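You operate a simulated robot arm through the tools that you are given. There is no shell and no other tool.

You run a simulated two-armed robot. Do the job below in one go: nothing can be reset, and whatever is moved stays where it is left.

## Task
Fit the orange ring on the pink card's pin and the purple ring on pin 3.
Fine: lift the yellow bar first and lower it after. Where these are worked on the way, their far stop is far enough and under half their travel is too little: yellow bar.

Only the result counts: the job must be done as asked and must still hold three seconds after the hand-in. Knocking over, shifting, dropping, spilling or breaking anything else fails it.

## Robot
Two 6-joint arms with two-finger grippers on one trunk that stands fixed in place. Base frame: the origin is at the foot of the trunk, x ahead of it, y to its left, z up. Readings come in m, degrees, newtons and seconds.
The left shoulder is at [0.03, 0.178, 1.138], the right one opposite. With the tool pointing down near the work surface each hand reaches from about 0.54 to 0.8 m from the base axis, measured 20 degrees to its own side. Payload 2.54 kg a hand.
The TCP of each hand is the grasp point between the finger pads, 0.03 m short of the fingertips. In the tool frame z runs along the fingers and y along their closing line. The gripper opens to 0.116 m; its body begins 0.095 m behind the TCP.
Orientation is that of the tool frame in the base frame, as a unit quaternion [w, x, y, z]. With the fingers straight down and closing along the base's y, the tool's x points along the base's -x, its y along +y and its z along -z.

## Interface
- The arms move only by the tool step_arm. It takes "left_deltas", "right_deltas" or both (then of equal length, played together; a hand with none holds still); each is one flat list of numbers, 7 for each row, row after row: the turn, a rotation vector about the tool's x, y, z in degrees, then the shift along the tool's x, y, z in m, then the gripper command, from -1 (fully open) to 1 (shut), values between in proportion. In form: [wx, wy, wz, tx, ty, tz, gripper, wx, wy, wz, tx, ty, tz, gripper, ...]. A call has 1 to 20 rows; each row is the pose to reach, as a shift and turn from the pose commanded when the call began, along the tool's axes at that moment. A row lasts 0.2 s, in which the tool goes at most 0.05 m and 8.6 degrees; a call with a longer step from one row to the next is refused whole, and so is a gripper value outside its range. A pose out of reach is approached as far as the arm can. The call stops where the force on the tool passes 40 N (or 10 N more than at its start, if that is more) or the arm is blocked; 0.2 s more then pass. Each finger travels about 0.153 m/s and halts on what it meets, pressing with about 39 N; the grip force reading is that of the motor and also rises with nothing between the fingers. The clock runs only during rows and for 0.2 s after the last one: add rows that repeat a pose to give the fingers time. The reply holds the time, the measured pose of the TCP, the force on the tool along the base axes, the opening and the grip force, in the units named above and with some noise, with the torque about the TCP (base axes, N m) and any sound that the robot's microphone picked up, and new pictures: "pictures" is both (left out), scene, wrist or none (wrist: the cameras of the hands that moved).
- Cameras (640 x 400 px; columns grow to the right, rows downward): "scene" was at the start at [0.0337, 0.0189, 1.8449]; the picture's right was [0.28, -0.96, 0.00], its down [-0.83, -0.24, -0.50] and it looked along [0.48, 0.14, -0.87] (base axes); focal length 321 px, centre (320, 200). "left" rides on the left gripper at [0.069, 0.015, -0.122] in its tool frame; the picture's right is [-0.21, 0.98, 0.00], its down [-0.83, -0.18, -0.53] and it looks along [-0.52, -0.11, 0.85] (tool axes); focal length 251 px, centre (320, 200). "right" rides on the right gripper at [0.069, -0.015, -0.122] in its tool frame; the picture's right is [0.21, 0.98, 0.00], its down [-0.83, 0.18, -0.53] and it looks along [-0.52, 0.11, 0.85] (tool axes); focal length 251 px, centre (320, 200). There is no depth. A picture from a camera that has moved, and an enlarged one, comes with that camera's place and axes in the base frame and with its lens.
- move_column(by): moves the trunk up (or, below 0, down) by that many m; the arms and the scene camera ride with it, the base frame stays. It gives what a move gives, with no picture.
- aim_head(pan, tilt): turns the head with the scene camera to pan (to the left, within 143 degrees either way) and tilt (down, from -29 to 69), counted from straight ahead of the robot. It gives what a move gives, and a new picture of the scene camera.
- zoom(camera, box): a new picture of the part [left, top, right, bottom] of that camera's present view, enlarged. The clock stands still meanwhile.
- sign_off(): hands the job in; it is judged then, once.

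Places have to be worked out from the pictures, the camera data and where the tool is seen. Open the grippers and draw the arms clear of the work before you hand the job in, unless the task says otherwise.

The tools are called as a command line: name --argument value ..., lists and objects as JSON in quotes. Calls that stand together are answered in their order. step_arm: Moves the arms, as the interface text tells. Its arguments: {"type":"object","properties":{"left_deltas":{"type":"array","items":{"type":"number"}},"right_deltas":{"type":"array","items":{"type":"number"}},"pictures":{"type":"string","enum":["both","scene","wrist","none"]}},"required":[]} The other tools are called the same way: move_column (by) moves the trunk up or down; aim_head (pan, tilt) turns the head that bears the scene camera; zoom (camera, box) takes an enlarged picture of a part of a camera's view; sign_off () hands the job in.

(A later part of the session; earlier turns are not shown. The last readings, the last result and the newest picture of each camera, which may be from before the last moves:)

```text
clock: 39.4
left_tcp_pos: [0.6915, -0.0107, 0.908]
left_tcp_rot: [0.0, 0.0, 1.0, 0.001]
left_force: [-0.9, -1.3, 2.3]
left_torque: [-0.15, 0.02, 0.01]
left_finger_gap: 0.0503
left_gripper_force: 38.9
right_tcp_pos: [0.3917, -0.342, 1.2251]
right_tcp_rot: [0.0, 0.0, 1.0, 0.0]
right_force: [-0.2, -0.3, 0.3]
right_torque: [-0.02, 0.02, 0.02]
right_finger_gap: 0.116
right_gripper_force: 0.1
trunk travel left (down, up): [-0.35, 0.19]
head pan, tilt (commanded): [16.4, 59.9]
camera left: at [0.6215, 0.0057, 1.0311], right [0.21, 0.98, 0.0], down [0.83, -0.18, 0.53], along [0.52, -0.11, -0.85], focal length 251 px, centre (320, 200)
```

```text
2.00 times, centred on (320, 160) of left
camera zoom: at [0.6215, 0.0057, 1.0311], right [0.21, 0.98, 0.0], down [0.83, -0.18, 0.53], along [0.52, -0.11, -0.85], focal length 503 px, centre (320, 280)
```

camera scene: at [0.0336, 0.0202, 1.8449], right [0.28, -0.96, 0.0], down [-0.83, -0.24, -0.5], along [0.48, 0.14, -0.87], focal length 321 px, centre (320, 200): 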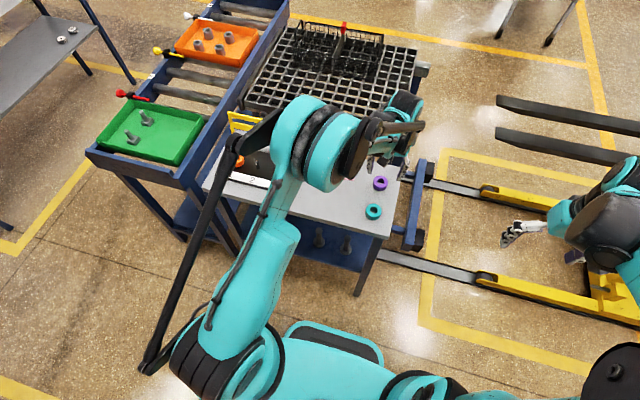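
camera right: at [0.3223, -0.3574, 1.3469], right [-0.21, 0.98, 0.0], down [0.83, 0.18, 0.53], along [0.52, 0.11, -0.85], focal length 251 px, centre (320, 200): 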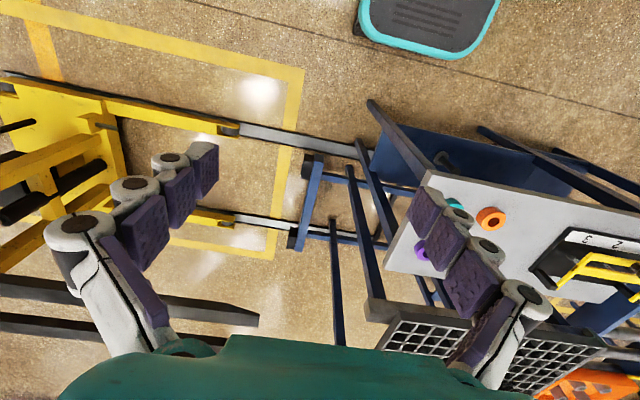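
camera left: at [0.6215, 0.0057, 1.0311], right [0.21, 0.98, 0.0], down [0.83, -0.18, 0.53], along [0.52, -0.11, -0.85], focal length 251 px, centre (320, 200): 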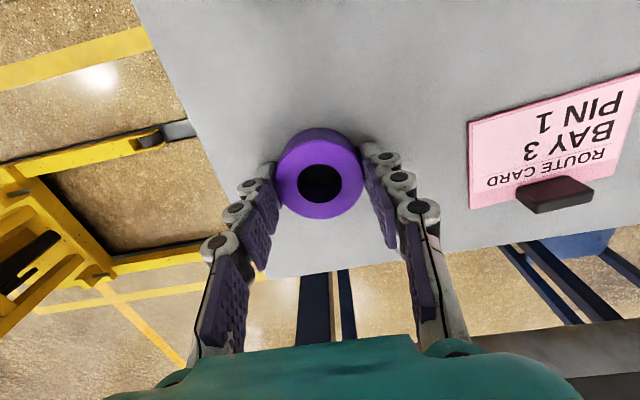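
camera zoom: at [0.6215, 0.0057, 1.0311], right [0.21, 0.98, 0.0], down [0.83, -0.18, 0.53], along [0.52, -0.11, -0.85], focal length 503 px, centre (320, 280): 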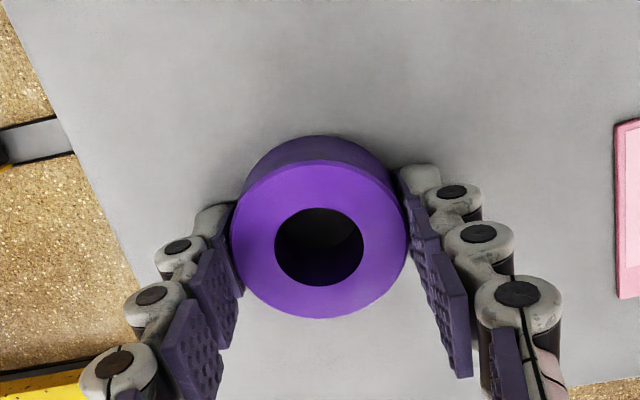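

The purple ring is gripped exactly like the orange one was. I'll lift it and carry it toward pin 3, stopping slightly short of it for a check.

step_arm --left_deltas '[0, 0, 0, 0, 0, -0.015, 1, 0, 0, 0, 0, 0, -0.05, 1, 0, 0, 0, 0, 0, -0.09, 1, 0, 0, 0, 0, 0, -0.13, 1, 0, 0, 0, 0.015, 0.03, -0.15, 1, 0, 0, 0, 0.035, 0.065, -0.15, 1, 0, 0, 0, 0.055, 0.1, -0.15, 1, 0, 0, 0, 0.0715, 0.135, -0.15, 1, 0, 0, 0, 0.0715, 0.18, -0.15, 1, 0, 0, 0, 0.0715, 0.225, -0.15, 1, 0, 0, 0, 0.0715, 0.27, -0.15, 1, 0, 0, 0, 0.0715, 0.315, -0.15, 1, 0, 0, 0, 0.0715, 0.3527, -0.15, 1, 0, 0, 0, 0.0715, 0.3527, -0.15, 1]' --pictures "both"

zoom --camera "left" --box '[180, 80, 480, 260]'

zoom --camera "scene" --box '[210, 120, 300, 187]'

```text
clock: 42.4
left_tcp_pos: [0.6191, 0.3441, 1.0603]
left_tcp_rot: [-0.001, 0.0, 1.0, 0.001]
left_force: [0.3, -0.4, -3.1]
left_torque: [-0.02, 0.02, -0.03]
left_finger_gap: 0.0497
left_gripper_force: 39.2
right_tcp_pos: [0.3935, -0.3429, 1.2235]
right_tcp_rot: [0.0, 0.0, 1.0, 0.0]
right_force: [-0.5, 0.1, 0.6]
right_torque: [0.04, -0.01, -0.01]
right_finger_gap: 0.1157
right_gripper_force: 0.1
trunk travel left (down, up): [-0.35, 0.19]
head pan, tilt (commanded): [16.4, 59.9]
camera scene: at [0.0342, 0.0177, 1.8449], right [0.28, -0.96, 0.0], down [-0.83, -0.24, -0.5], along [0.48, 0.14, -0.87], focal length 321 px, centre (320, 200)
camera left: at [0.5508, 0.3601, 1.1814], right [0.21, 0.98, 0.0], down [0.83, -0.18, 0.53], along [0.52, -0.11, -0.85], focal length 251 px, centre (320, 200)
```

scene: 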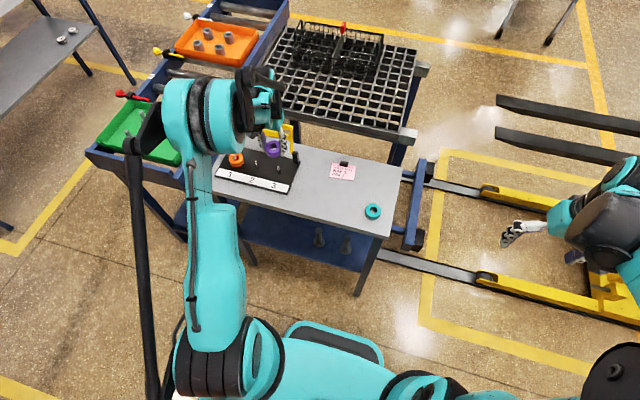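
left: 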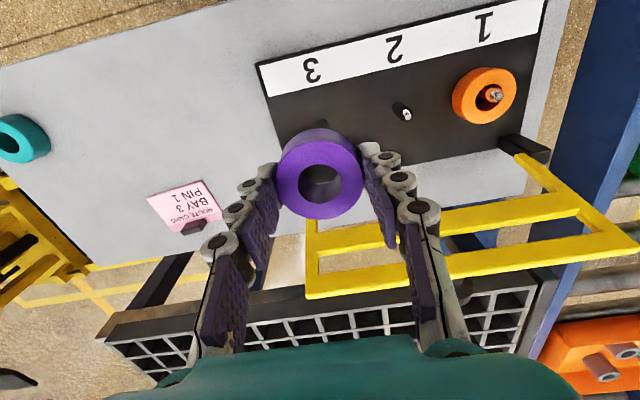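

```text
2.13 times, centred on (330, 170) of left
camera zoom: at [0.5508, 0.3601, 1.1814], right [0.21, 0.98, 0.0], down [0.83, -0.18, 0.53], along [0.52, -0.11, -0.85], focal length 536 px, centre (299, 264)
```

zoom: 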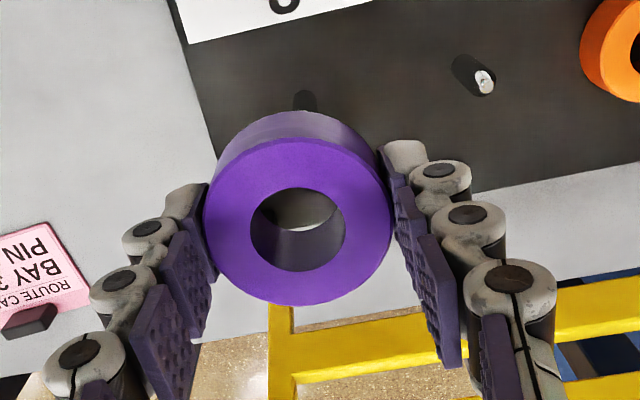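

```text
5.97 times, centred on (255, 154) of scene
camera zoom: at [0.0342, 0.0177, 1.8449], right [0.28, -0.96, 0.0], down [-0.83, -0.24, -0.5], along [0.48, 0.14, -0.87], focal length 1914 px, centre (708, 478)
```

zoom: 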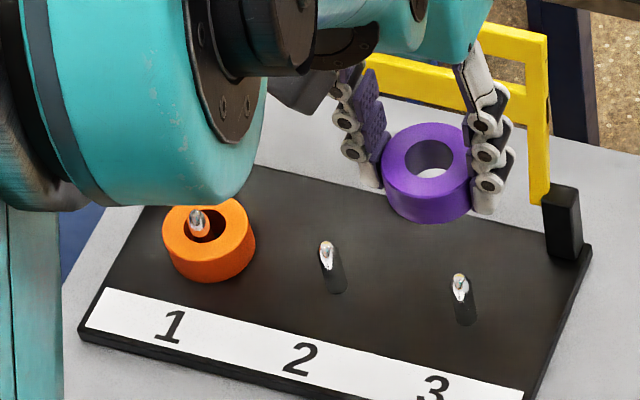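

Pin 2 in this view together with the known spacing (~0.0855) puts pin 3 right at the current y, and pin 1 taught me that x should be about 0.633 for the TCP. I'll shift +14 mm in x and lower until the tip should show inside the hole.

step_arm --left_deltas '[0, 0, 0, -0.014, 0, 0, 1, 0, 0, 0, -0.014, 0, 0.03, 1, 0, 0, 0, -0.014, 0, 0.06, 1, 0, 0, 0, -0.014, 0, 0.08, 1, 0, 0, 0, -0.014, 0, 0.092, 1, 0, 0, 0, -0.014, 0, 0.1, 1, 0, 0, 0, -0.014, 0, 0.107, 1, 0, 0, 0, -0.014, 0, 0.113, 1, 0, 0, 0, -0.014, 0, 0.113, 1]' --pictures "both"

zoom --camera "left" --box '[180, 80, 480, 260]'

zoom --camera "scene" --box '[210, 120, 300, 187]'

```text
clock: 44.4
left_tcp_pos: [0.6341, 0.343, 0.9448]
left_tcp_rot: [0.0, 0.0, 1.0, 0.001]
left_force: [0.4, 0.3, -2.0]
left_torque: [0.02, -0.03, 0.0]
left_finger_gap: 0.05
left_gripper_force: 38.8
right_tcp_pos: [0.3936, -0.3417, 1.224]
right_tcp_rot: [-0.001, 0.0, 1.0, 0.0]
right_force: [-0.6, 0.3, 0.3]
right_torque: [-0.01, 0.0, 0.01]
right_finger_gap: 0.1159
right_gripper_force: 0.0
trunk travel left (down, up): [-0.35, 0.19]
head pan, tilt (commanded): [16.4, 59.9]
camera scene: at [0.034, 0.019, 1.8449], right [0.28, -0.96, 0.0], down [-0.83, -0.24, -0.5], along [0.48, 0.14, -0.87], focal length 321 px, centre (320, 200)
camera left: at [0.5647, 0.3593, 1.0668], right [0.21, 0.98, 0.0], down [0.83, -0.18, 0.53], along [0.52, -0.11, -0.85], focal length 251 px, centre (320, 200)
```

scene: 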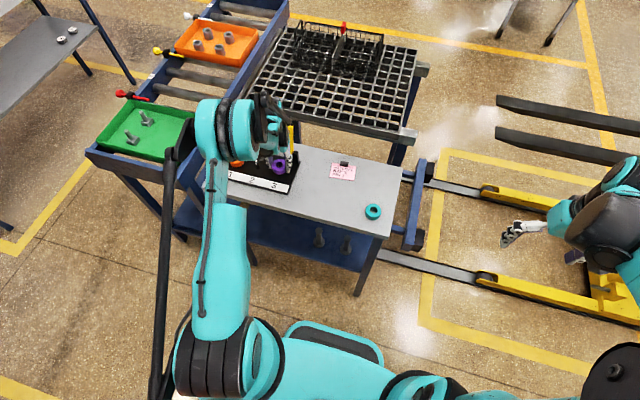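
left: 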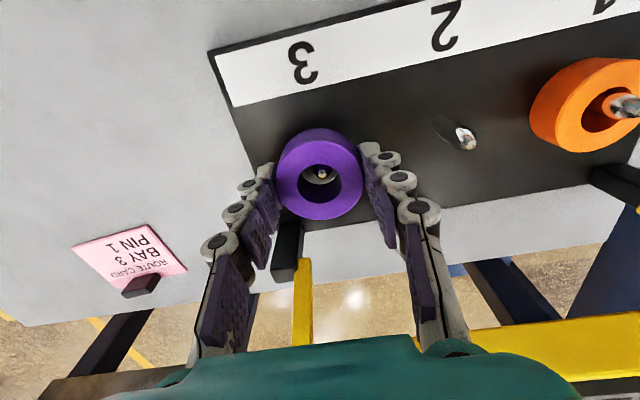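

```text
2.13 times, centred on (330, 170) of left
camera zoom: at [0.5647, 0.3593, 1.0668], right [0.21, 0.98, 0.0], down [0.83, -0.18, 0.53], along [0.52, -0.11, -0.85], focal length 536 px, centre (299, 264)
```

zoom: 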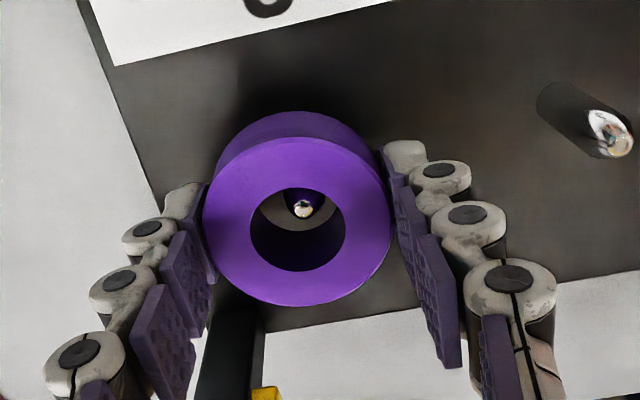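

```text
5.97 times, centred on (255, 154) of scene
camera zoom: at [0.034, 0.019, 1.8449], right [0.28, -0.96, 0.0], down [-0.83, -0.24, -0.5], along [0.48, 0.14, -0.87], focal length 1914 px, centre (708, 478)
```

zoom: 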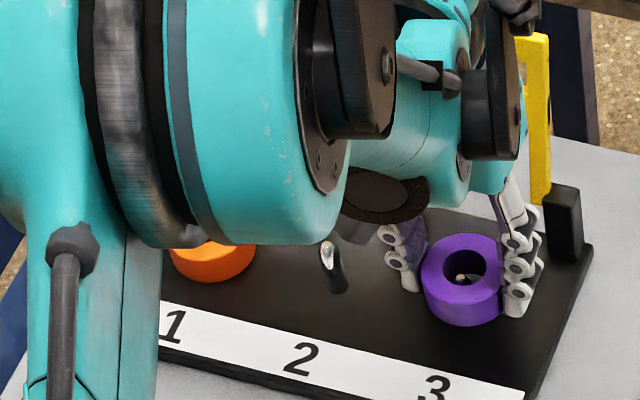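

The tip is inside the hole, only about 2 mm off centre. I'll nudge +2 mm in x and +1 mm in y, lower to near the board, and then seat the ring gently.

step_arm --left_deltas '[0, 0, 0, -0.002, 0.001, 0, 1, 0, 0, 0, -0.002, 0.001, 0.006, 1, 0, 0, 0, -0.002, 0.001, 0.012, 1, 0, 0, 0, -0.002, 0.001, 0.018, 1, 0, 0, 0, -0.002, 0.001, 0.021, 1, 0, 0, 0, -0.002, 0.001, 0.023, 1, 0, 0, 0, -0.002, 0.001, 0.025, 1]' --pictures "wrist"

zoom --camera "left" --box '[180, 80, 480, 260]'

```text
clock: 46.0
left_tcp_pos: [0.635, 0.3453, 0.9216]
left_tcp_rot: [0.001, 0.0, 1.0, 0.001]
left_force: [2.8, 0.5, 8.2]
left_torque: [-0.14, 0.09, 0.03]
left_finger_gap: 0.0503
left_gripper_force: 39.3
right_tcp_pos: [0.3912, -0.3413, 1.224]
right_tcp_rot: [-0.001, 0.0, 1.0, 0.0]
right_force: [-0.9, -0.7, 0.4]
right_torque: [0.0, 0.03, -0.01]
right_finger_gap: 0.1161
right_gripper_force: 0.1
trunk travel left (down, up): [-0.35, 0.19]
head pan, tilt (commanded): [16.4, 59.9]
camera left: at [0.5661, 0.3614, 1.0431], right [0.21, 0.98, 0.0], down [0.83, -0.18, 0.53], along [0.52, -0.11, -0.84], focal length 251 px, centre (320, 200)
```

left: 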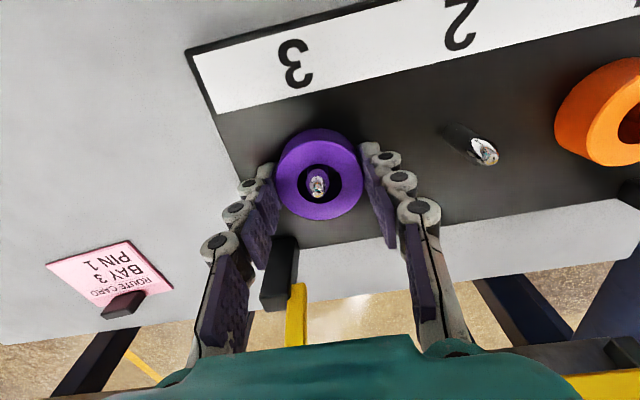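

```text
2.13 times, centred on (330, 170) of left
camera zoom: at [0.5661, 0.3614, 1.0431], right [0.21, 0.98, 0.0], down [0.83, -0.18, 0.53], along [0.52, -0.11, -0.84], focal length 536 px, centre (299, 264)
```

zoom: 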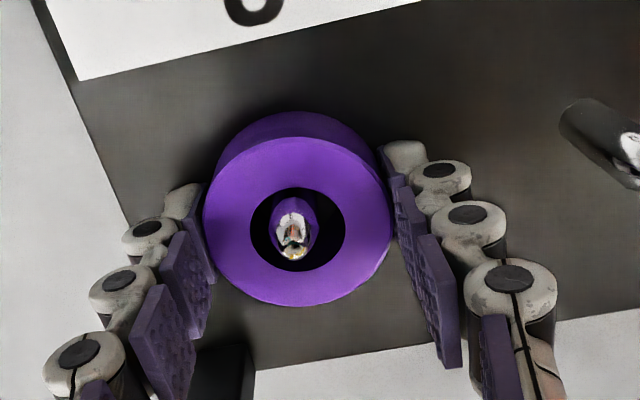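

Contact of 8 N at z≈0.9216 with the pin standing through the centre: the purple ring is seated. I'll open to 0.075 and lift straight up.

step_arm --left_deltas '[0, 0, 0, 0, 0, 0, 0.3, 0, 0, 0, 0, 0, 0, -0.293, 0, 0, 0, 0, 0, -0.001, -0.293, 0, 0, 0, 0, 0, -0.02, -0.293, 0, 0, 0, 0, 0, -0.06, -0.293, 0, 0, 0, 0, 0, -0.1, -0.293, 0, 0, 0, 0, 0, -0.14, -0.293, 0, 0, 0, 0, 0, -0.18, -0.293, 0, 0, 0, 0, 0, -0.21, -0.293, 0, 0, 0, 0, 0, -0.21, -0.293]' --pictures "both"

zoom --camera "left" --box '[180, 40, 580, 280]'

zoom --camera "scene" --box '[210, 110, 300, 177]'

```text
clock: 48.2
left_tcp_pos: [0.6364, 0.3458, 1.1283]
left_tcp_rot: [0.0, 0.0, 1.0, 0.001]
left_force: [-0.1, 0.2, 0.6]
left_torque: [0.01, -0.01, 0.01]
left_finger_gap: 0.0749
left_gripper_force: 0.0
right_tcp_pos: [0.3937, -0.3423, 1.2239]
right_tcp_rot: [0.0, 0.0, 1.0, -0.001]
right_force: [0.4, -0.1, 0.2]
right_torque: [0.0, 0.0, 0.05]
right_finger_gap: 0.1159
right_gripper_force: 0.1
trunk travel left (down, up): [-0.35, 0.19]
head pan, tilt (commanded): [16.4, 59.9]
camera scene: at [0.0344, 0.0191, 1.8448], right [0.28, -0.96, 0.0], down [-0.83, -0.24, -0.5], along [0.48, 0.14, -0.87], focal length 321 px, centre (320, 200)
camera left: at [0.5664, 0.361, 1.2502], right [0.21, 0.98, 0.0], down [0.83, -0.18, 0.53], along [0.52, -0.11, -0.85], focal length 251 px, centre (320, 200)
```

scene: 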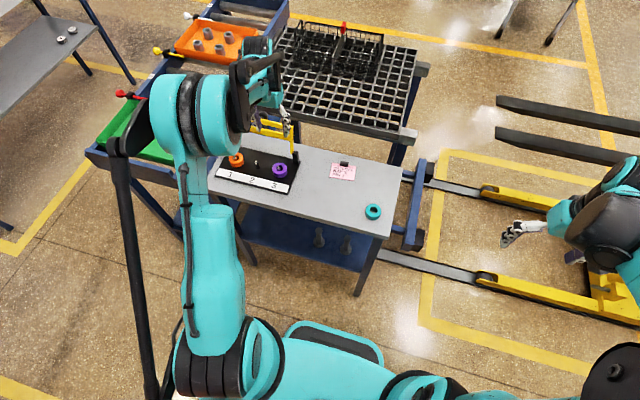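
left: 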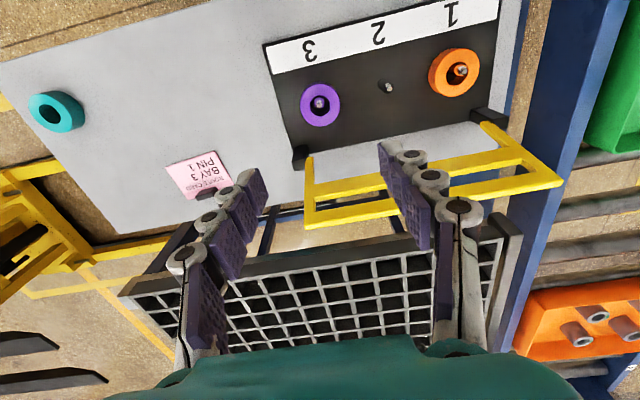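

```text
1.60 times, centred on (380, 160) of left
camera zoom: at [0.5664, 0.361, 1.2502], right [0.21, 0.98, 0.0], down [0.83, -0.18, 0.53], along [0.52, -0.11, -0.85], focal length 402 px, centre (224, 264)
```

zoom: 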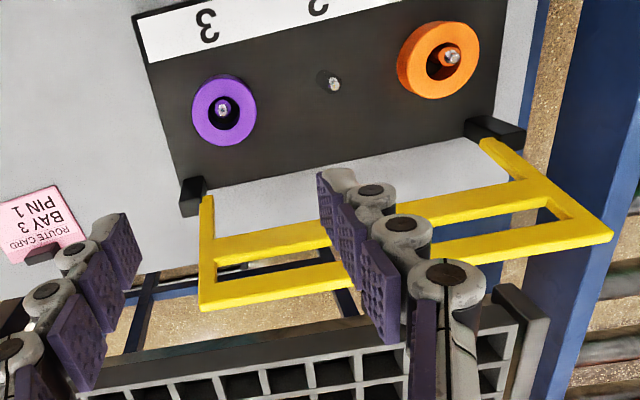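

```text
5.97 times, centred on (255, 144) of scene
camera zoom: at [0.0344, 0.0191, 1.8448], right [0.28, -0.96, 0.0], down [-0.83, -0.24, -0.5], along [0.48, 0.14, -0.87], focal length 1914 px, centre (708, 537)
```

zoom: 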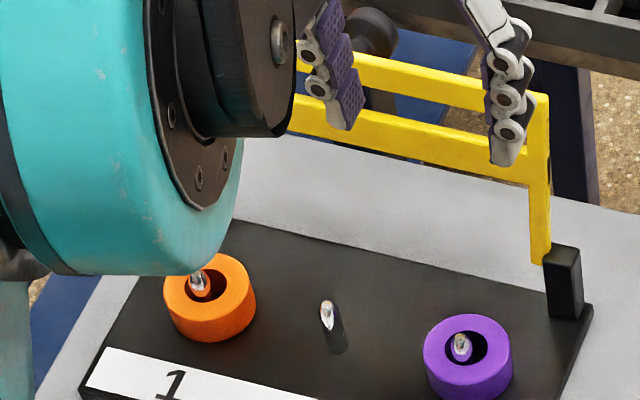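

Both rings are on their pins. From the release picture and the scene view I now place the knob at about (0.747, 0.430, 1.040), so the stop is at about 102°. I'll tilt the hand 16° and go above the knob to localise it before gripping.

step_arm --left_deltas '[0, 0, 0, -0.005, 0, -0.02, -0.293, 0, -4, 0, -0.0226, 0.021, -0.02, -0.293, 0, -8, 0, -0.0453, 0.0421, -0.02, -0.293, 0, -12, 0, -0.068, 0.0631, -0.01, -0.293, 0, -16, 0, -0.0906, 0.0842, 0, -0.293, 0, -16, 0, -0.0906, 0.0842, 0, -0.293]' --pictures "both"

zoom --camera "left" --box '[200, 60, 440, 260]'

zoom --camera "scene" --box '[210, 110, 300, 177]'

```text
clock: 49.6
left_tcp_pos: [0.7271, 0.4278, 1.1306]
left_tcp_rot: [0.14, 0.0, 0.99, 0.001]
left_force: [0.4, -0.8, 0.2]
left_torque: [-0.01, -0.01, 0.03]
left_finger_gap: 0.0755
left_gripper_force: 0.1
right_tcp_pos: [0.3931, -0.3425, 1.2244]
right_tcp_rot: [0.0, 0.001, 1.0, 0.0]
right_force: [-0.4, 0.1, 0.4]
right_torque: [0.01, -0.03, 0.01]
right_finger_gap: 0.1161
right_gripper_force: 0.0
trunk travel left (down, up): [-0.35, 0.19]
head pan, tilt (commanded): [16.4, 59.9]
camera scene: at [0.0331, 0.0177, 1.8449], right [0.28, -0.96, 0.0], down [-0.83, -0.24, -0.5], along [0.48, 0.14, -0.87], focal length 321 px, centre (320, 200)
camera left: at [0.6279, 0.4438, 1.2283], right [0.21, 0.98, 0.06], down [0.65, -0.18, 0.74], along [0.74, -0.11, -0.67], focal length 251 px, centre (320, 200)
```

scene: 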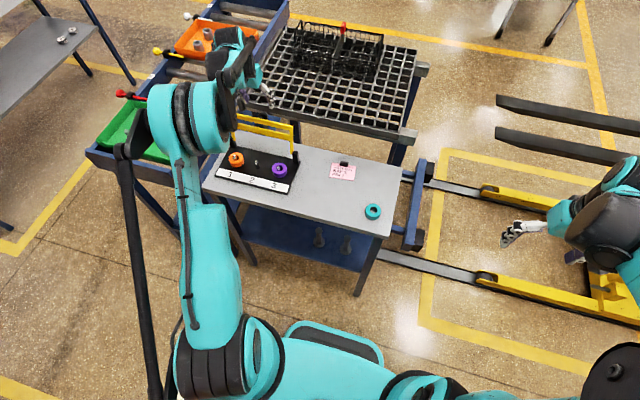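
left: 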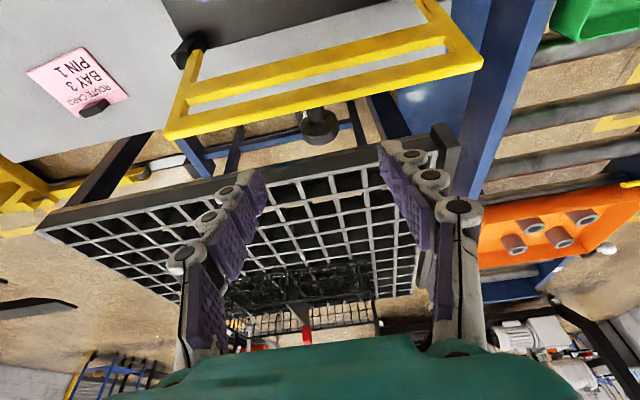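

```text
2.00 times, centred on (320, 160) of left
camera zoom: at [0.6279, 0.4438, 1.2283], right [0.21, 0.98, 0.06], down [0.65, -0.18, 0.74], along [0.74, -0.11, -0.67], focal length 503 px, centre (320, 280)
```

zoom: 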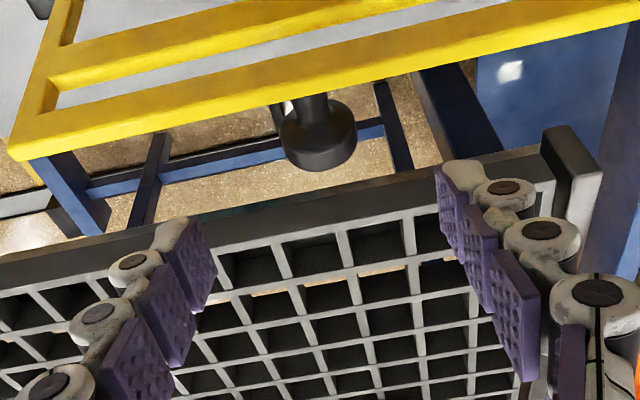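

```text
5.97 times, centred on (255, 144) of scene
camera zoom: at [0.0331, 0.0177, 1.8449], right [0.28, -0.96, 0.0], down [-0.83, -0.24, -0.5], along [0.48, 0.14, -0.87], focal length 1914 px, centre (708, 537)
```

zoom: 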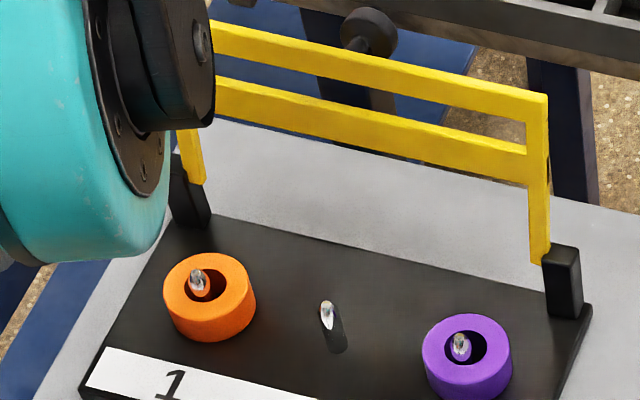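

The knob shows clearly about 9 cm ahead along the tool axis, 8 mm robot-side of it, and centred in y within 2 mm. I estimate it at (0.7435, 0.4295, 1.040). I'll advance along the tool axis most of the way and check again.

step_arm --left_deltas '[0, 0, 0, 0.001, 0.0015, 0.02, -0.293, 0, 0, 0, 0.003, 0.0015, 0.04, -0.293, 0, 0, 0, 0.004, 0.0015, 0.06, -0.293, 0, 0, 0, 0.004, 0.0015, 0.06, -0.293]' --pictures "wrist"

zoom --camera "left" --box '[200, 60, 440, 260]'

zoom --camera "scene" --box '[210, 100, 300, 167]'

```text
clock: 50.6
left_tcp_pos: [0.7398, 0.4312, 1.0725]
left_tcp_rot: [0.14, -0.001, 0.99, 0.001]
left_force: [0.0, -0.3, 0.1]
left_torque: [-0.01, -0.01, -0.05]
left_finger_gap: 0.0747
left_gripper_force: 0.1
right_tcp_pos: [0.3922, -0.3416, 1.2247]
right_tcp_rot: [0.0, 0.0, 1.0, 0.0]
right_force: [-0.1, 0.7, -0.1]
right_torque: [0.03, -0.03, -0.02]
right_finger_gap: 0.1162
right_gripper_force: 0.0
trunk travel left (down, up): [-0.35, 0.19]
head pan, tilt (commanded): [16.4, 59.9]
camera left: at [0.6394, 0.4465, 1.1698], right [0.21, 0.98, 0.06], down [0.65, -0.18, 0.74], along [0.73, -0.11, -0.67], focal length 251 px, centre (320, 200)
```

left: 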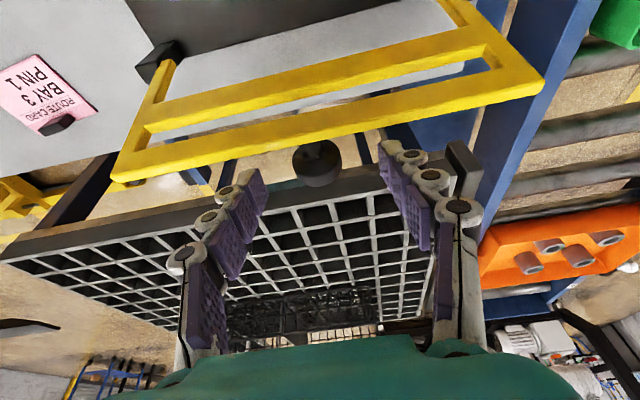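

```text
2.00 times, centred on (320, 160) of left
camera zoom: at [0.6394, 0.4465, 1.1698], right [0.21, 0.98, 0.06], down [0.65, -0.18, 0.74], along [0.73, -0.11, -0.67], focal length 503 px, centre (320, 280)
```

zoom: 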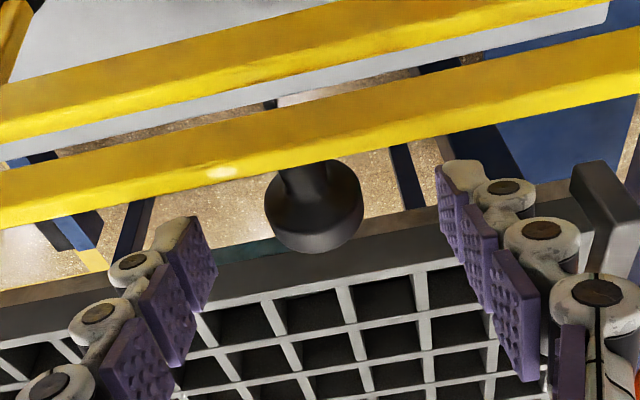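

```text
5.97 times, centred on (255, 134) of scene
camera zoom: at [0.0331, 0.0184, 1.8449], right [0.28, -0.96, 0.0], down [-0.83, -0.24, -0.5], along [0.48, 0.14, -0.87], focal length 1914 px, centre (708, 597)
```

zoom: 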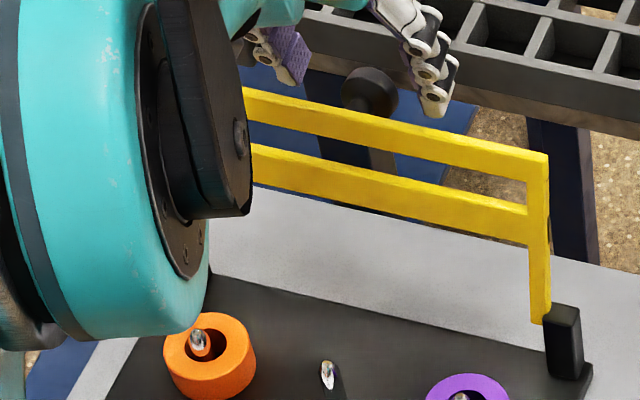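

The two views put the knob at tool offset x≈+0.004…0.008, y≈0 and 2–3 cm ahead. I'll advance another 14 mm along the tool axis and close on it.

step_arm --left_deltas '[0, 0, 0, 0.001, 0, 0.008, -0.293, 0, 0, 0, 0.002, 0, 0.014, -0.293, 0, 0, 0, 0.002, 0, 0.014, -0.293, 0, 0, 0, 0.002, 0, 0.014, 0.2, 0, 0, 0, 0.002, 0, 0.014, 0.6, 0, 0, 0, 0.002, 0, 0.014, 1, 0, 0, 0, 0.002, 0, 0.014, 1]' --pictures "wrist"

zoom --camera "left" --box '[200, 60, 440, 260]'

zoom --camera "scene" --box '[210, 100, 300, 167]'

```text
clock: 52.2
left_tcp_pos: [0.7425, 0.4303, 1.0575]
left_tcp_rot: [0.139, 0.0, 0.99, -0.001]
left_force: [-2.6, -7.2, -4.9]
left_torque: [-0.17, -0.07, -0.06]
left_finger_gap: 0.0305
left_gripper_force: 44.8
right_tcp_pos: [0.3925, -0.3414, 1.2233]
right_tcp_rot: [0.001, 0.0, 1.0, -0.001]
right_force: [0.2, 0.3, -0.4]
right_torque: [0.04, 0.05, 0.0]
right_finger_gap: 0.1159
right_gripper_force: 0.0
trunk travel left (down, up): [-0.35, 0.19]
head pan, tilt (commanded): [16.4, 59.9]
camera left: at [0.6421, 0.4456, 1.1557], right [0.21, 0.98, 0.06], down [0.65, -0.18, 0.74], along [0.73, -0.11, -0.67], focal length 251 px, centre (320, 200)
```

left: 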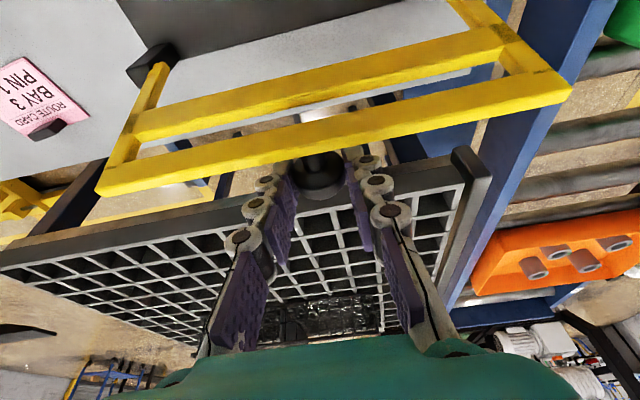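

```text
2.00 times, centred on (320, 160) of left
camera zoom: at [0.6421, 0.4456, 1.1557], right [0.21, 0.98, 0.06], down [0.65, -0.18, 0.74], along [0.73, -0.11, -0.67], focal length 503 px, centre (320, 280)
```

zoom: 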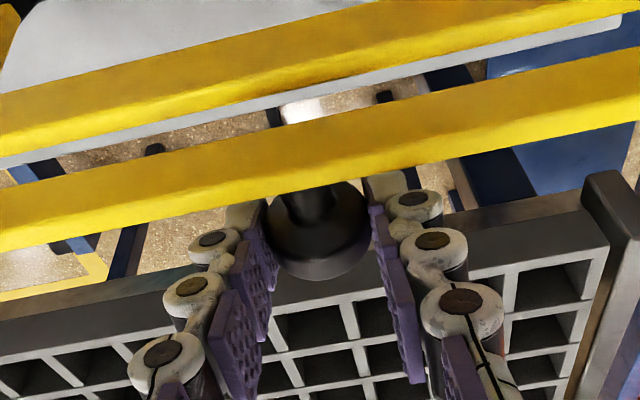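

```text
5.97 times, centred on (255, 134) of scene
camera zoom: at [0.0339, 0.0179, 1.8448], right [0.28, -0.96, 0.0], down [-0.83, -0.24, -0.5], along [0.48, 0.14, -0.87], focal length 1914 px, centre (708, 597)
```

zoom: 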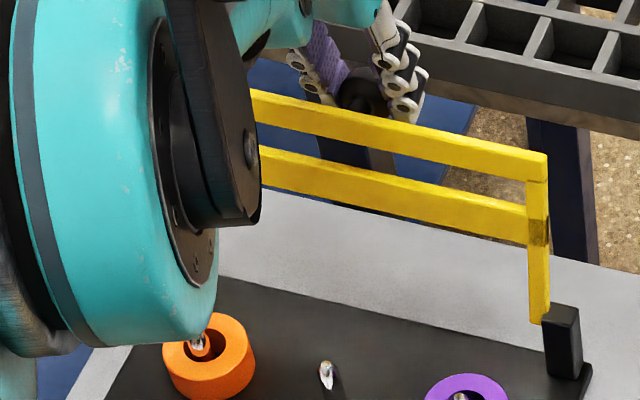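

The knob is gripped again (gap 0.0305). With the hinge fitted from the earlier path at (0.704, 0.939) and radius 0.116, I'll start the reverse arc back over vertical, levelling the hand gradually.

step_arm --left_deltas '[0, 0.8, 0, 0.0066, 0, -0.0045, 1, 0, 1.6, 0, 0.0135, 0, -0.0084, 1, 0, 2.4, 0, 0.0208, 0, -0.0118, 1, 0, 3.2, 0, 0.028, 0, -0.0147, 1, 0, 4, 0, 0.0357, 0, -0.0171, 1]' --pictures "wrist"

zoom --camera "scene" --box '[210, 110, 300, 177]'

```text
clock: 53.4
left_tcp_pos: [0.7018, 0.4296, 1.065]
left_tcp_rot: [0.105, 0.0, 0.994, 0.001]
left_force: [12.1, -10.7, 14.8]
left_torque: [-0.18, -1.41, -0.12]
left_finger_gap: 0.0303
left_gripper_force: 44.8
right_tcp_pos: [0.3925, -0.344, 1.2223]
right_tcp_rot: [0.0, 0.0, 1.0, 0.001]
right_force: [-0.5, 0.5, 0.4]
right_torque: [-0.01, -0.03, -0.03]
right_finger_gap: 0.116
right_gripper_force: 0.1
trunk travel left (down, up): [-0.35, 0.19]
head pan, tilt (commanded): [16.4, 59.9]
camera left: at [0.6091, 0.4455, 1.1691], right [0.21, 0.98, 0.05], down [0.7, -0.18, 0.69], along [0.69, -0.11, -0.72], focal length 251 px, centre (320, 200)
```

left: 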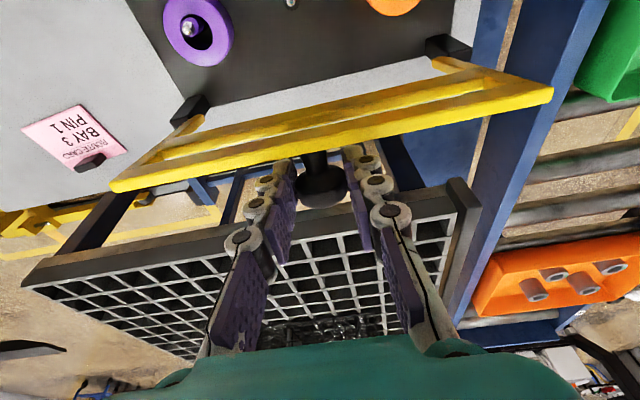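

```text
5.97 times, centred on (255, 144) of scene
camera zoom: at [0.0336, 0.0154, 1.8449], right [0.28, -0.96, 0.0], down [-0.83, -0.24, -0.5], along [0.48, 0.14, -0.87], focal length 1914 px, centre (708, 537)
```

zoom: 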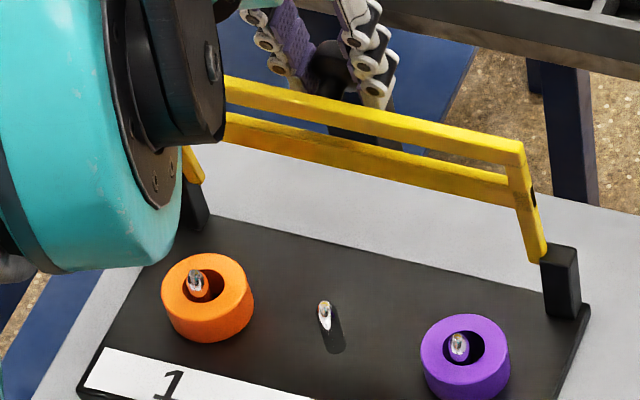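

The frame is coming forward through vertical with ordinary friction loads; Fz +15 suggests running 1 mm higher. I'll continue the arc down to about 38° above horizontal in small steps.

step_arm --left_deltas '[0, 0.8, 0, 0.0076, 0, -0.0022, 1, 0, 1.6, 0, 0.0156, 0, -0.003, 1, 0, 2.4, 0, 0.0235, 0, -0.0031, 1, 0, 3.2, 0, 0.0314, 0, -0.0027, 1, 0, 4, 0, 0.0393, 0, -0.0018, 1, 0, 4.8, 0, 0.0472, 0, -0.0004, 1, 0, 5.6, 0, 0.0549, 0, 0.0017, 1, 0, 6.4, 0, 0.0624, 0, 0.0043, 1, 0, 7.2, 0, 0.0697, 0, 0.0073, 1, 0, 8, 0, 0.0768, 0, 0.0111, 1]' --pictures "wrist"

zoom --camera "scene" --box '[210, 110, 300, 177]'

```text
clock: 55.6
left_tcp_pos: [0.6304, 0.43, 1.0373]
left_tcp_rot: [0.034, 0.001, 0.999, 0.001]
left_force: [18.1, -12.7, -3.6]
left_torque: [-0.23, -1.6, 0.1]
left_finger_gap: 0.0303
left_gripper_force: 45.2
right_tcp_pos: [0.3953, -0.3432, 1.2226]
right_tcp_rot: [-0.001, 0.0, 1.0, 0.0]
right_force: [0.3, 0.4, 0.5]
right_torque: [0.0, 0.02, 0.0]
right_finger_gap: 0.116
right_gripper_force: 0.0
trunk travel left (down, up): [-0.35, 0.19]
head pan, tilt (commanded): [16.4, 59.9]
camera left: at [0.5543, 0.4456, 1.1542], right [0.21, 0.98, 0.02], down [0.79, -0.18, 0.59], along [0.58, -0.11, -0.81], focal length 251 px, centre (320, 200)
```

left: 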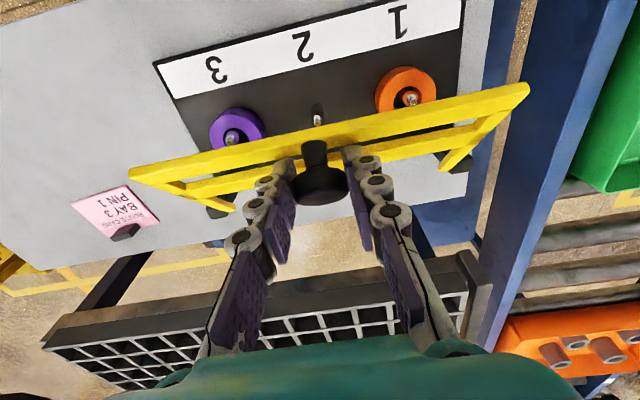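

```text
5.97 times, centred on (255, 144) of scene
camera zoom: at [0.0372, 0.0169, 1.8447], right [0.28, -0.96, 0.0], down [-0.83, -0.24, -0.5], along [0.48, 0.14, -0.87], focal length 1914 px, centre (708, 537)
```

zoom: 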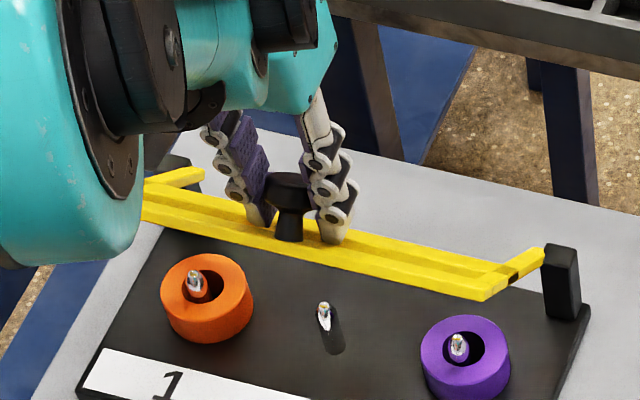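

The frame is at about 38°, tracking the fitted circle (radius 0.116), and the rings are clear beneath it. I'll continue down to about 6° above the closed position.

step_arm --left_deltas '[0, 0.5, 0, 0.0063, 0, 0.0051, 1, 0, 1, 0, 0.0122, 0, 0.0105, 1, 0, 1.5, 0, 0.0177, 0, 0.0164, 1, 0, 2, 0, 0.0227, 0, 0.0226, 1, 0, 2.5, 0, 0.0274, 0, 0.0292, 1, 0, 3, 0, 0.0315, 0, 0.0362, 1, 0, 3.5, 0, 0.0352, 0, 0.0434, 1, 0, 4, 0, 0.0383, 0, 0.0508, 1]' --pictures "wrist"

zoom --camera "scene" --box '[210, 110, 300, 177]'

```text
clock: 57.4
left_tcp_pos: [0.5954, 0.431, 0.9843]
left_tcp_rot: [-0.001, -0.001, 1.0, 0.001]
left_force: [15.9, -7.7, 5.1]
left_torque: [-0.18, -1.4, 0.07]
left_finger_gap: 0.0309
left_gripper_force: 45.0
right_tcp_pos: [0.3936, -0.3428, 1.224]
right_tcp_rot: [-0.001, -0.001, 1.0, 0.001]
right_force: [0.8, 0.2, 0.4]
right_torque: [-0.04, 0.03, 0.0]
right_finger_gap: 0.1161
right_gripper_force: 0.0
trunk travel left (down, up): [-0.35, 0.19]
head pan, tilt (commanded): [16.4, 59.9]
camera left: at [0.5258, 0.4454, 1.1063], right [0.21, 0.98, 0.0], down [0.83, -0.18, 0.53], along [0.52, -0.11, -0.85], focal length 251 px, centre (320, 200)
```

left: 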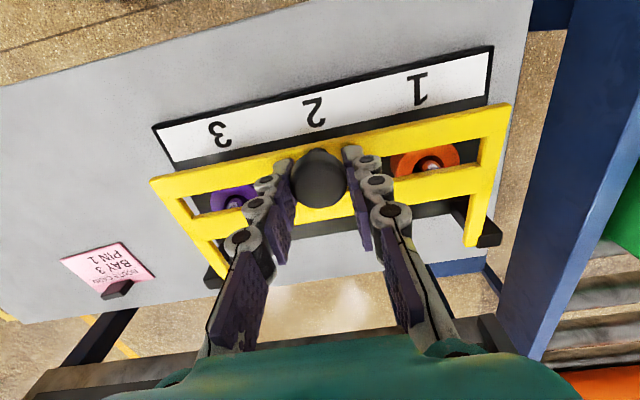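

```text
5.97 times, centred on (255, 144) of scene
camera zoom: at [0.0358, 0.0173, 1.8449], right [0.28, -0.96, 0.0], down [-0.83, -0.24, -0.5], along [0.48, 0.14, -0.87], focal length 1914 px, centre (708, 537)
```

zoom: 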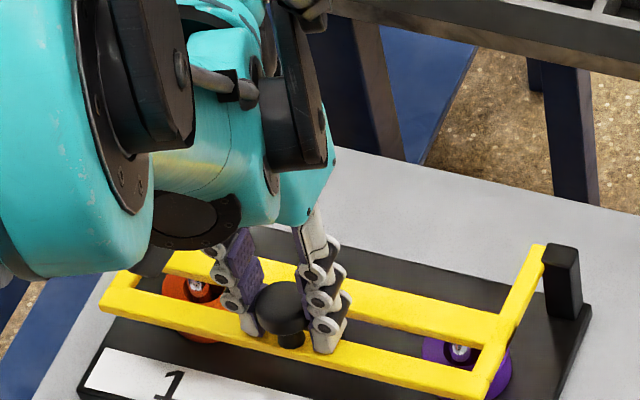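

Nearly closed, with both rings visible under the frame. I'll lower the remaining ~12 mm in small steps, watching for the closed stop.

step_arm --left_deltas '[0, 0, 0, 0.001, 0, 0.003, 1, 0, 0, 0, 0.002, 0, 0.006, 1, 0, 0, 0, 0.0027, 0, 0.009, 1, 0, 0, 0, 0.0033, 0, 0.0115, 1, 0, 0, 0, 0.0033, 0, 0.013, 1]' --pictures "wrist"

zoom --camera "scene" --box '[200, 130, 310, 200]'

```text
clock: 58.6
left_tcp_pos: [0.5909, 0.4298, 0.9735]
left_tcp_rot: [0.0, 0.0, 1.0, 0.002]
left_force: [11.9, -5.6, 21.9]
left_torque: [-0.44, -0.71, 0.1]
left_finger_gap: 0.0303
left_gripper_force: 44.6
right_tcp_pos: [0.3921, -0.3437, 1.2237]
right_tcp_rot: [0.0, 0.0, 1.0, 0.001]
right_force: [0.1, 0.1, -0.2]
right_torque: [0.0, 0.04, -0.03]
right_finger_gap: 0.1161
right_gripper_force: 0.1
trunk travel left (down, up): [-0.35, 0.19]
head pan, tilt (commanded): [16.4, 59.9]
camera left: at [0.5223, 0.4453, 1.0955], right [0.21, 0.98, 0.0], down [0.83, -0.18, 0.53], along [0.52, -0.11, -0.85], focal length 251 px, centre (320, 200)
```

left: 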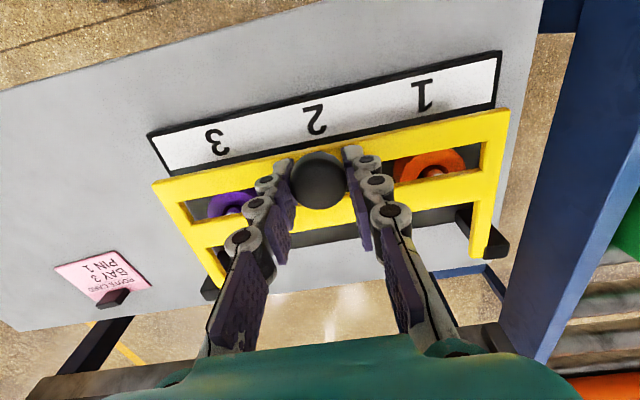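

```text
5.71 times, centred on (255, 165) of scene
camera zoom: at [0.0332, 0.016, 1.8451], right [0.28, -0.96, 0.0], down [-0.83, -0.24, -0.5], along [0.48, 0.14, -0.87], focal length 1832 px, centre (691, 400)
```

zoom: 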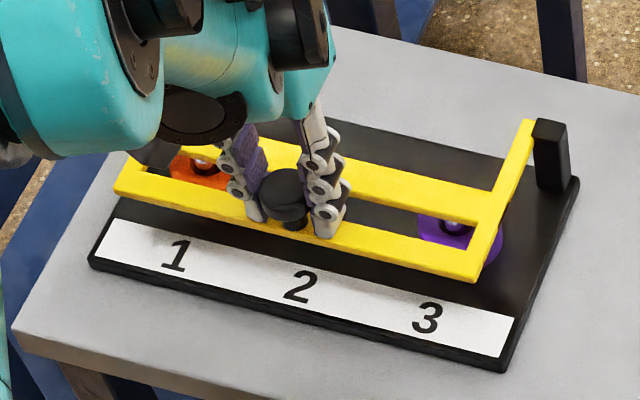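

The frame overlays the original picture exactly (front corners at the same pixels) and Fz = 22 N shows it is on its closed stop. I'll relieve the load slightly, open the fingers and lift clear.

step_arm --left_deltas '[0, 0, 0, 0, 0, -0.0015, 1, 0, 0, 0, 0, 0, -0.0015, 0.4, 0, 0, 0, 0, 0, -0.0015, -0.4, 0, 0, 0, 0, 0, -0.0015, -0.8, 0, 0, 0, 0, 0, -0.003, -0.8, 0, 0, 0, 0, 0, -0.02, -0.8, 0, 0, 0, 0, 0, -0.06, -0.8, 0, 0, 0, 0, 0, -0.1, -0.8, 0, 0, 0, 0, 0, -0.1, -0.8]' --pictures "both"

zoom --camera "scene" --box '[200, 130, 310, 200]'

zoom --camera "left" --box '[180, 40, 480, 240]'

```text
clock: 60.6
left_tcp_pos: [0.5912, 0.4324, 1.0733]
left_tcp_rot: [0.0, 0.0, 1.0, 0.0]
left_force: [-0.2, 0.2, -0.8]
left_torque: [0.0, 0.0, -0.04]
left_finger_gap: 0.1043
left_gripper_force: 0.1
right_tcp_pos: [0.3928, -0.3403, 1.2247]
right_tcp_rot: [0.0, 0.0, 1.0, 0.001]
right_force: [0.5, 0.5, 0.2]
right_torque: [-0.02, 0.02, -0.01]
right_finger_gap: 0.1159
right_gripper_force: 0.1
trunk travel left (down, up): [-0.35, 0.19]
head pan, tilt (commanded): [16.4, 59.9]
camera scene: at [0.0345, 0.0195, 1.8448], right [0.28, -0.96, 0.0], down [-0.83, -0.24, -0.5], along [0.48, 0.14, -0.87], focal length 321 px, centre (320, 200)
camera left: at [0.5227, 0.4475, 1.1947], right [0.21, 0.98, 0.0], down [0.83, -0.18, 0.53], along [0.52, -0.11, -0.85], focal length 251 px, centre (320, 200)
```

scene: 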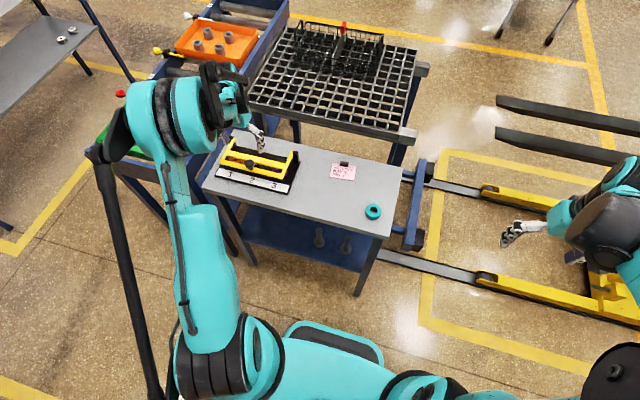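
left: 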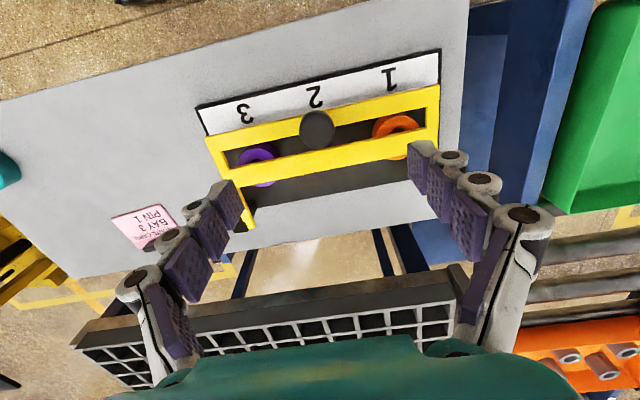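

```text
5.71 times, centred on (255, 165) of scene
camera zoom: at [0.0345, 0.0195, 1.8448], right [0.28, -0.96, 0.0], down [-0.83, -0.24, -0.5], along [0.48, 0.14, -0.87], focal length 1832 px, centre (691, 400)
```

zoom: 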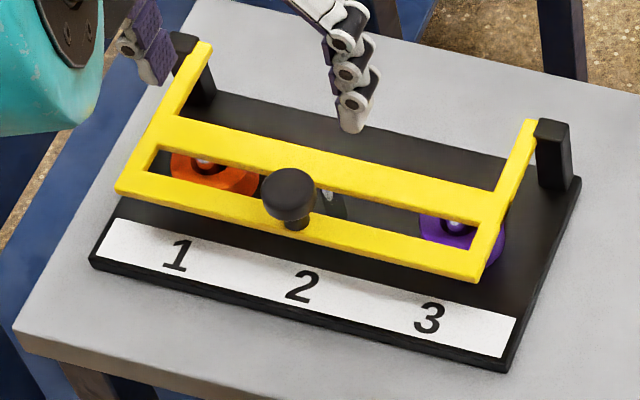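

```text
2.00 times, centred on (330, 140) of left
camera zoom: at [0.5227, 0.4475, 1.1947], right [0.21, 0.98, 0.0], down [0.83, -0.18, 0.53], along [0.52, -0.11, -0.85], focal length 503 px, centre (300, 320)
```

zoom: 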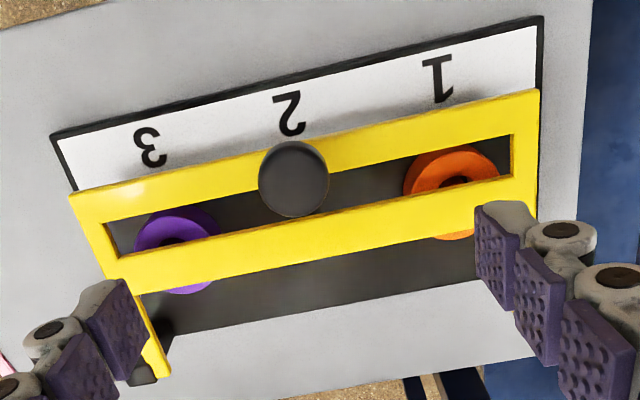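

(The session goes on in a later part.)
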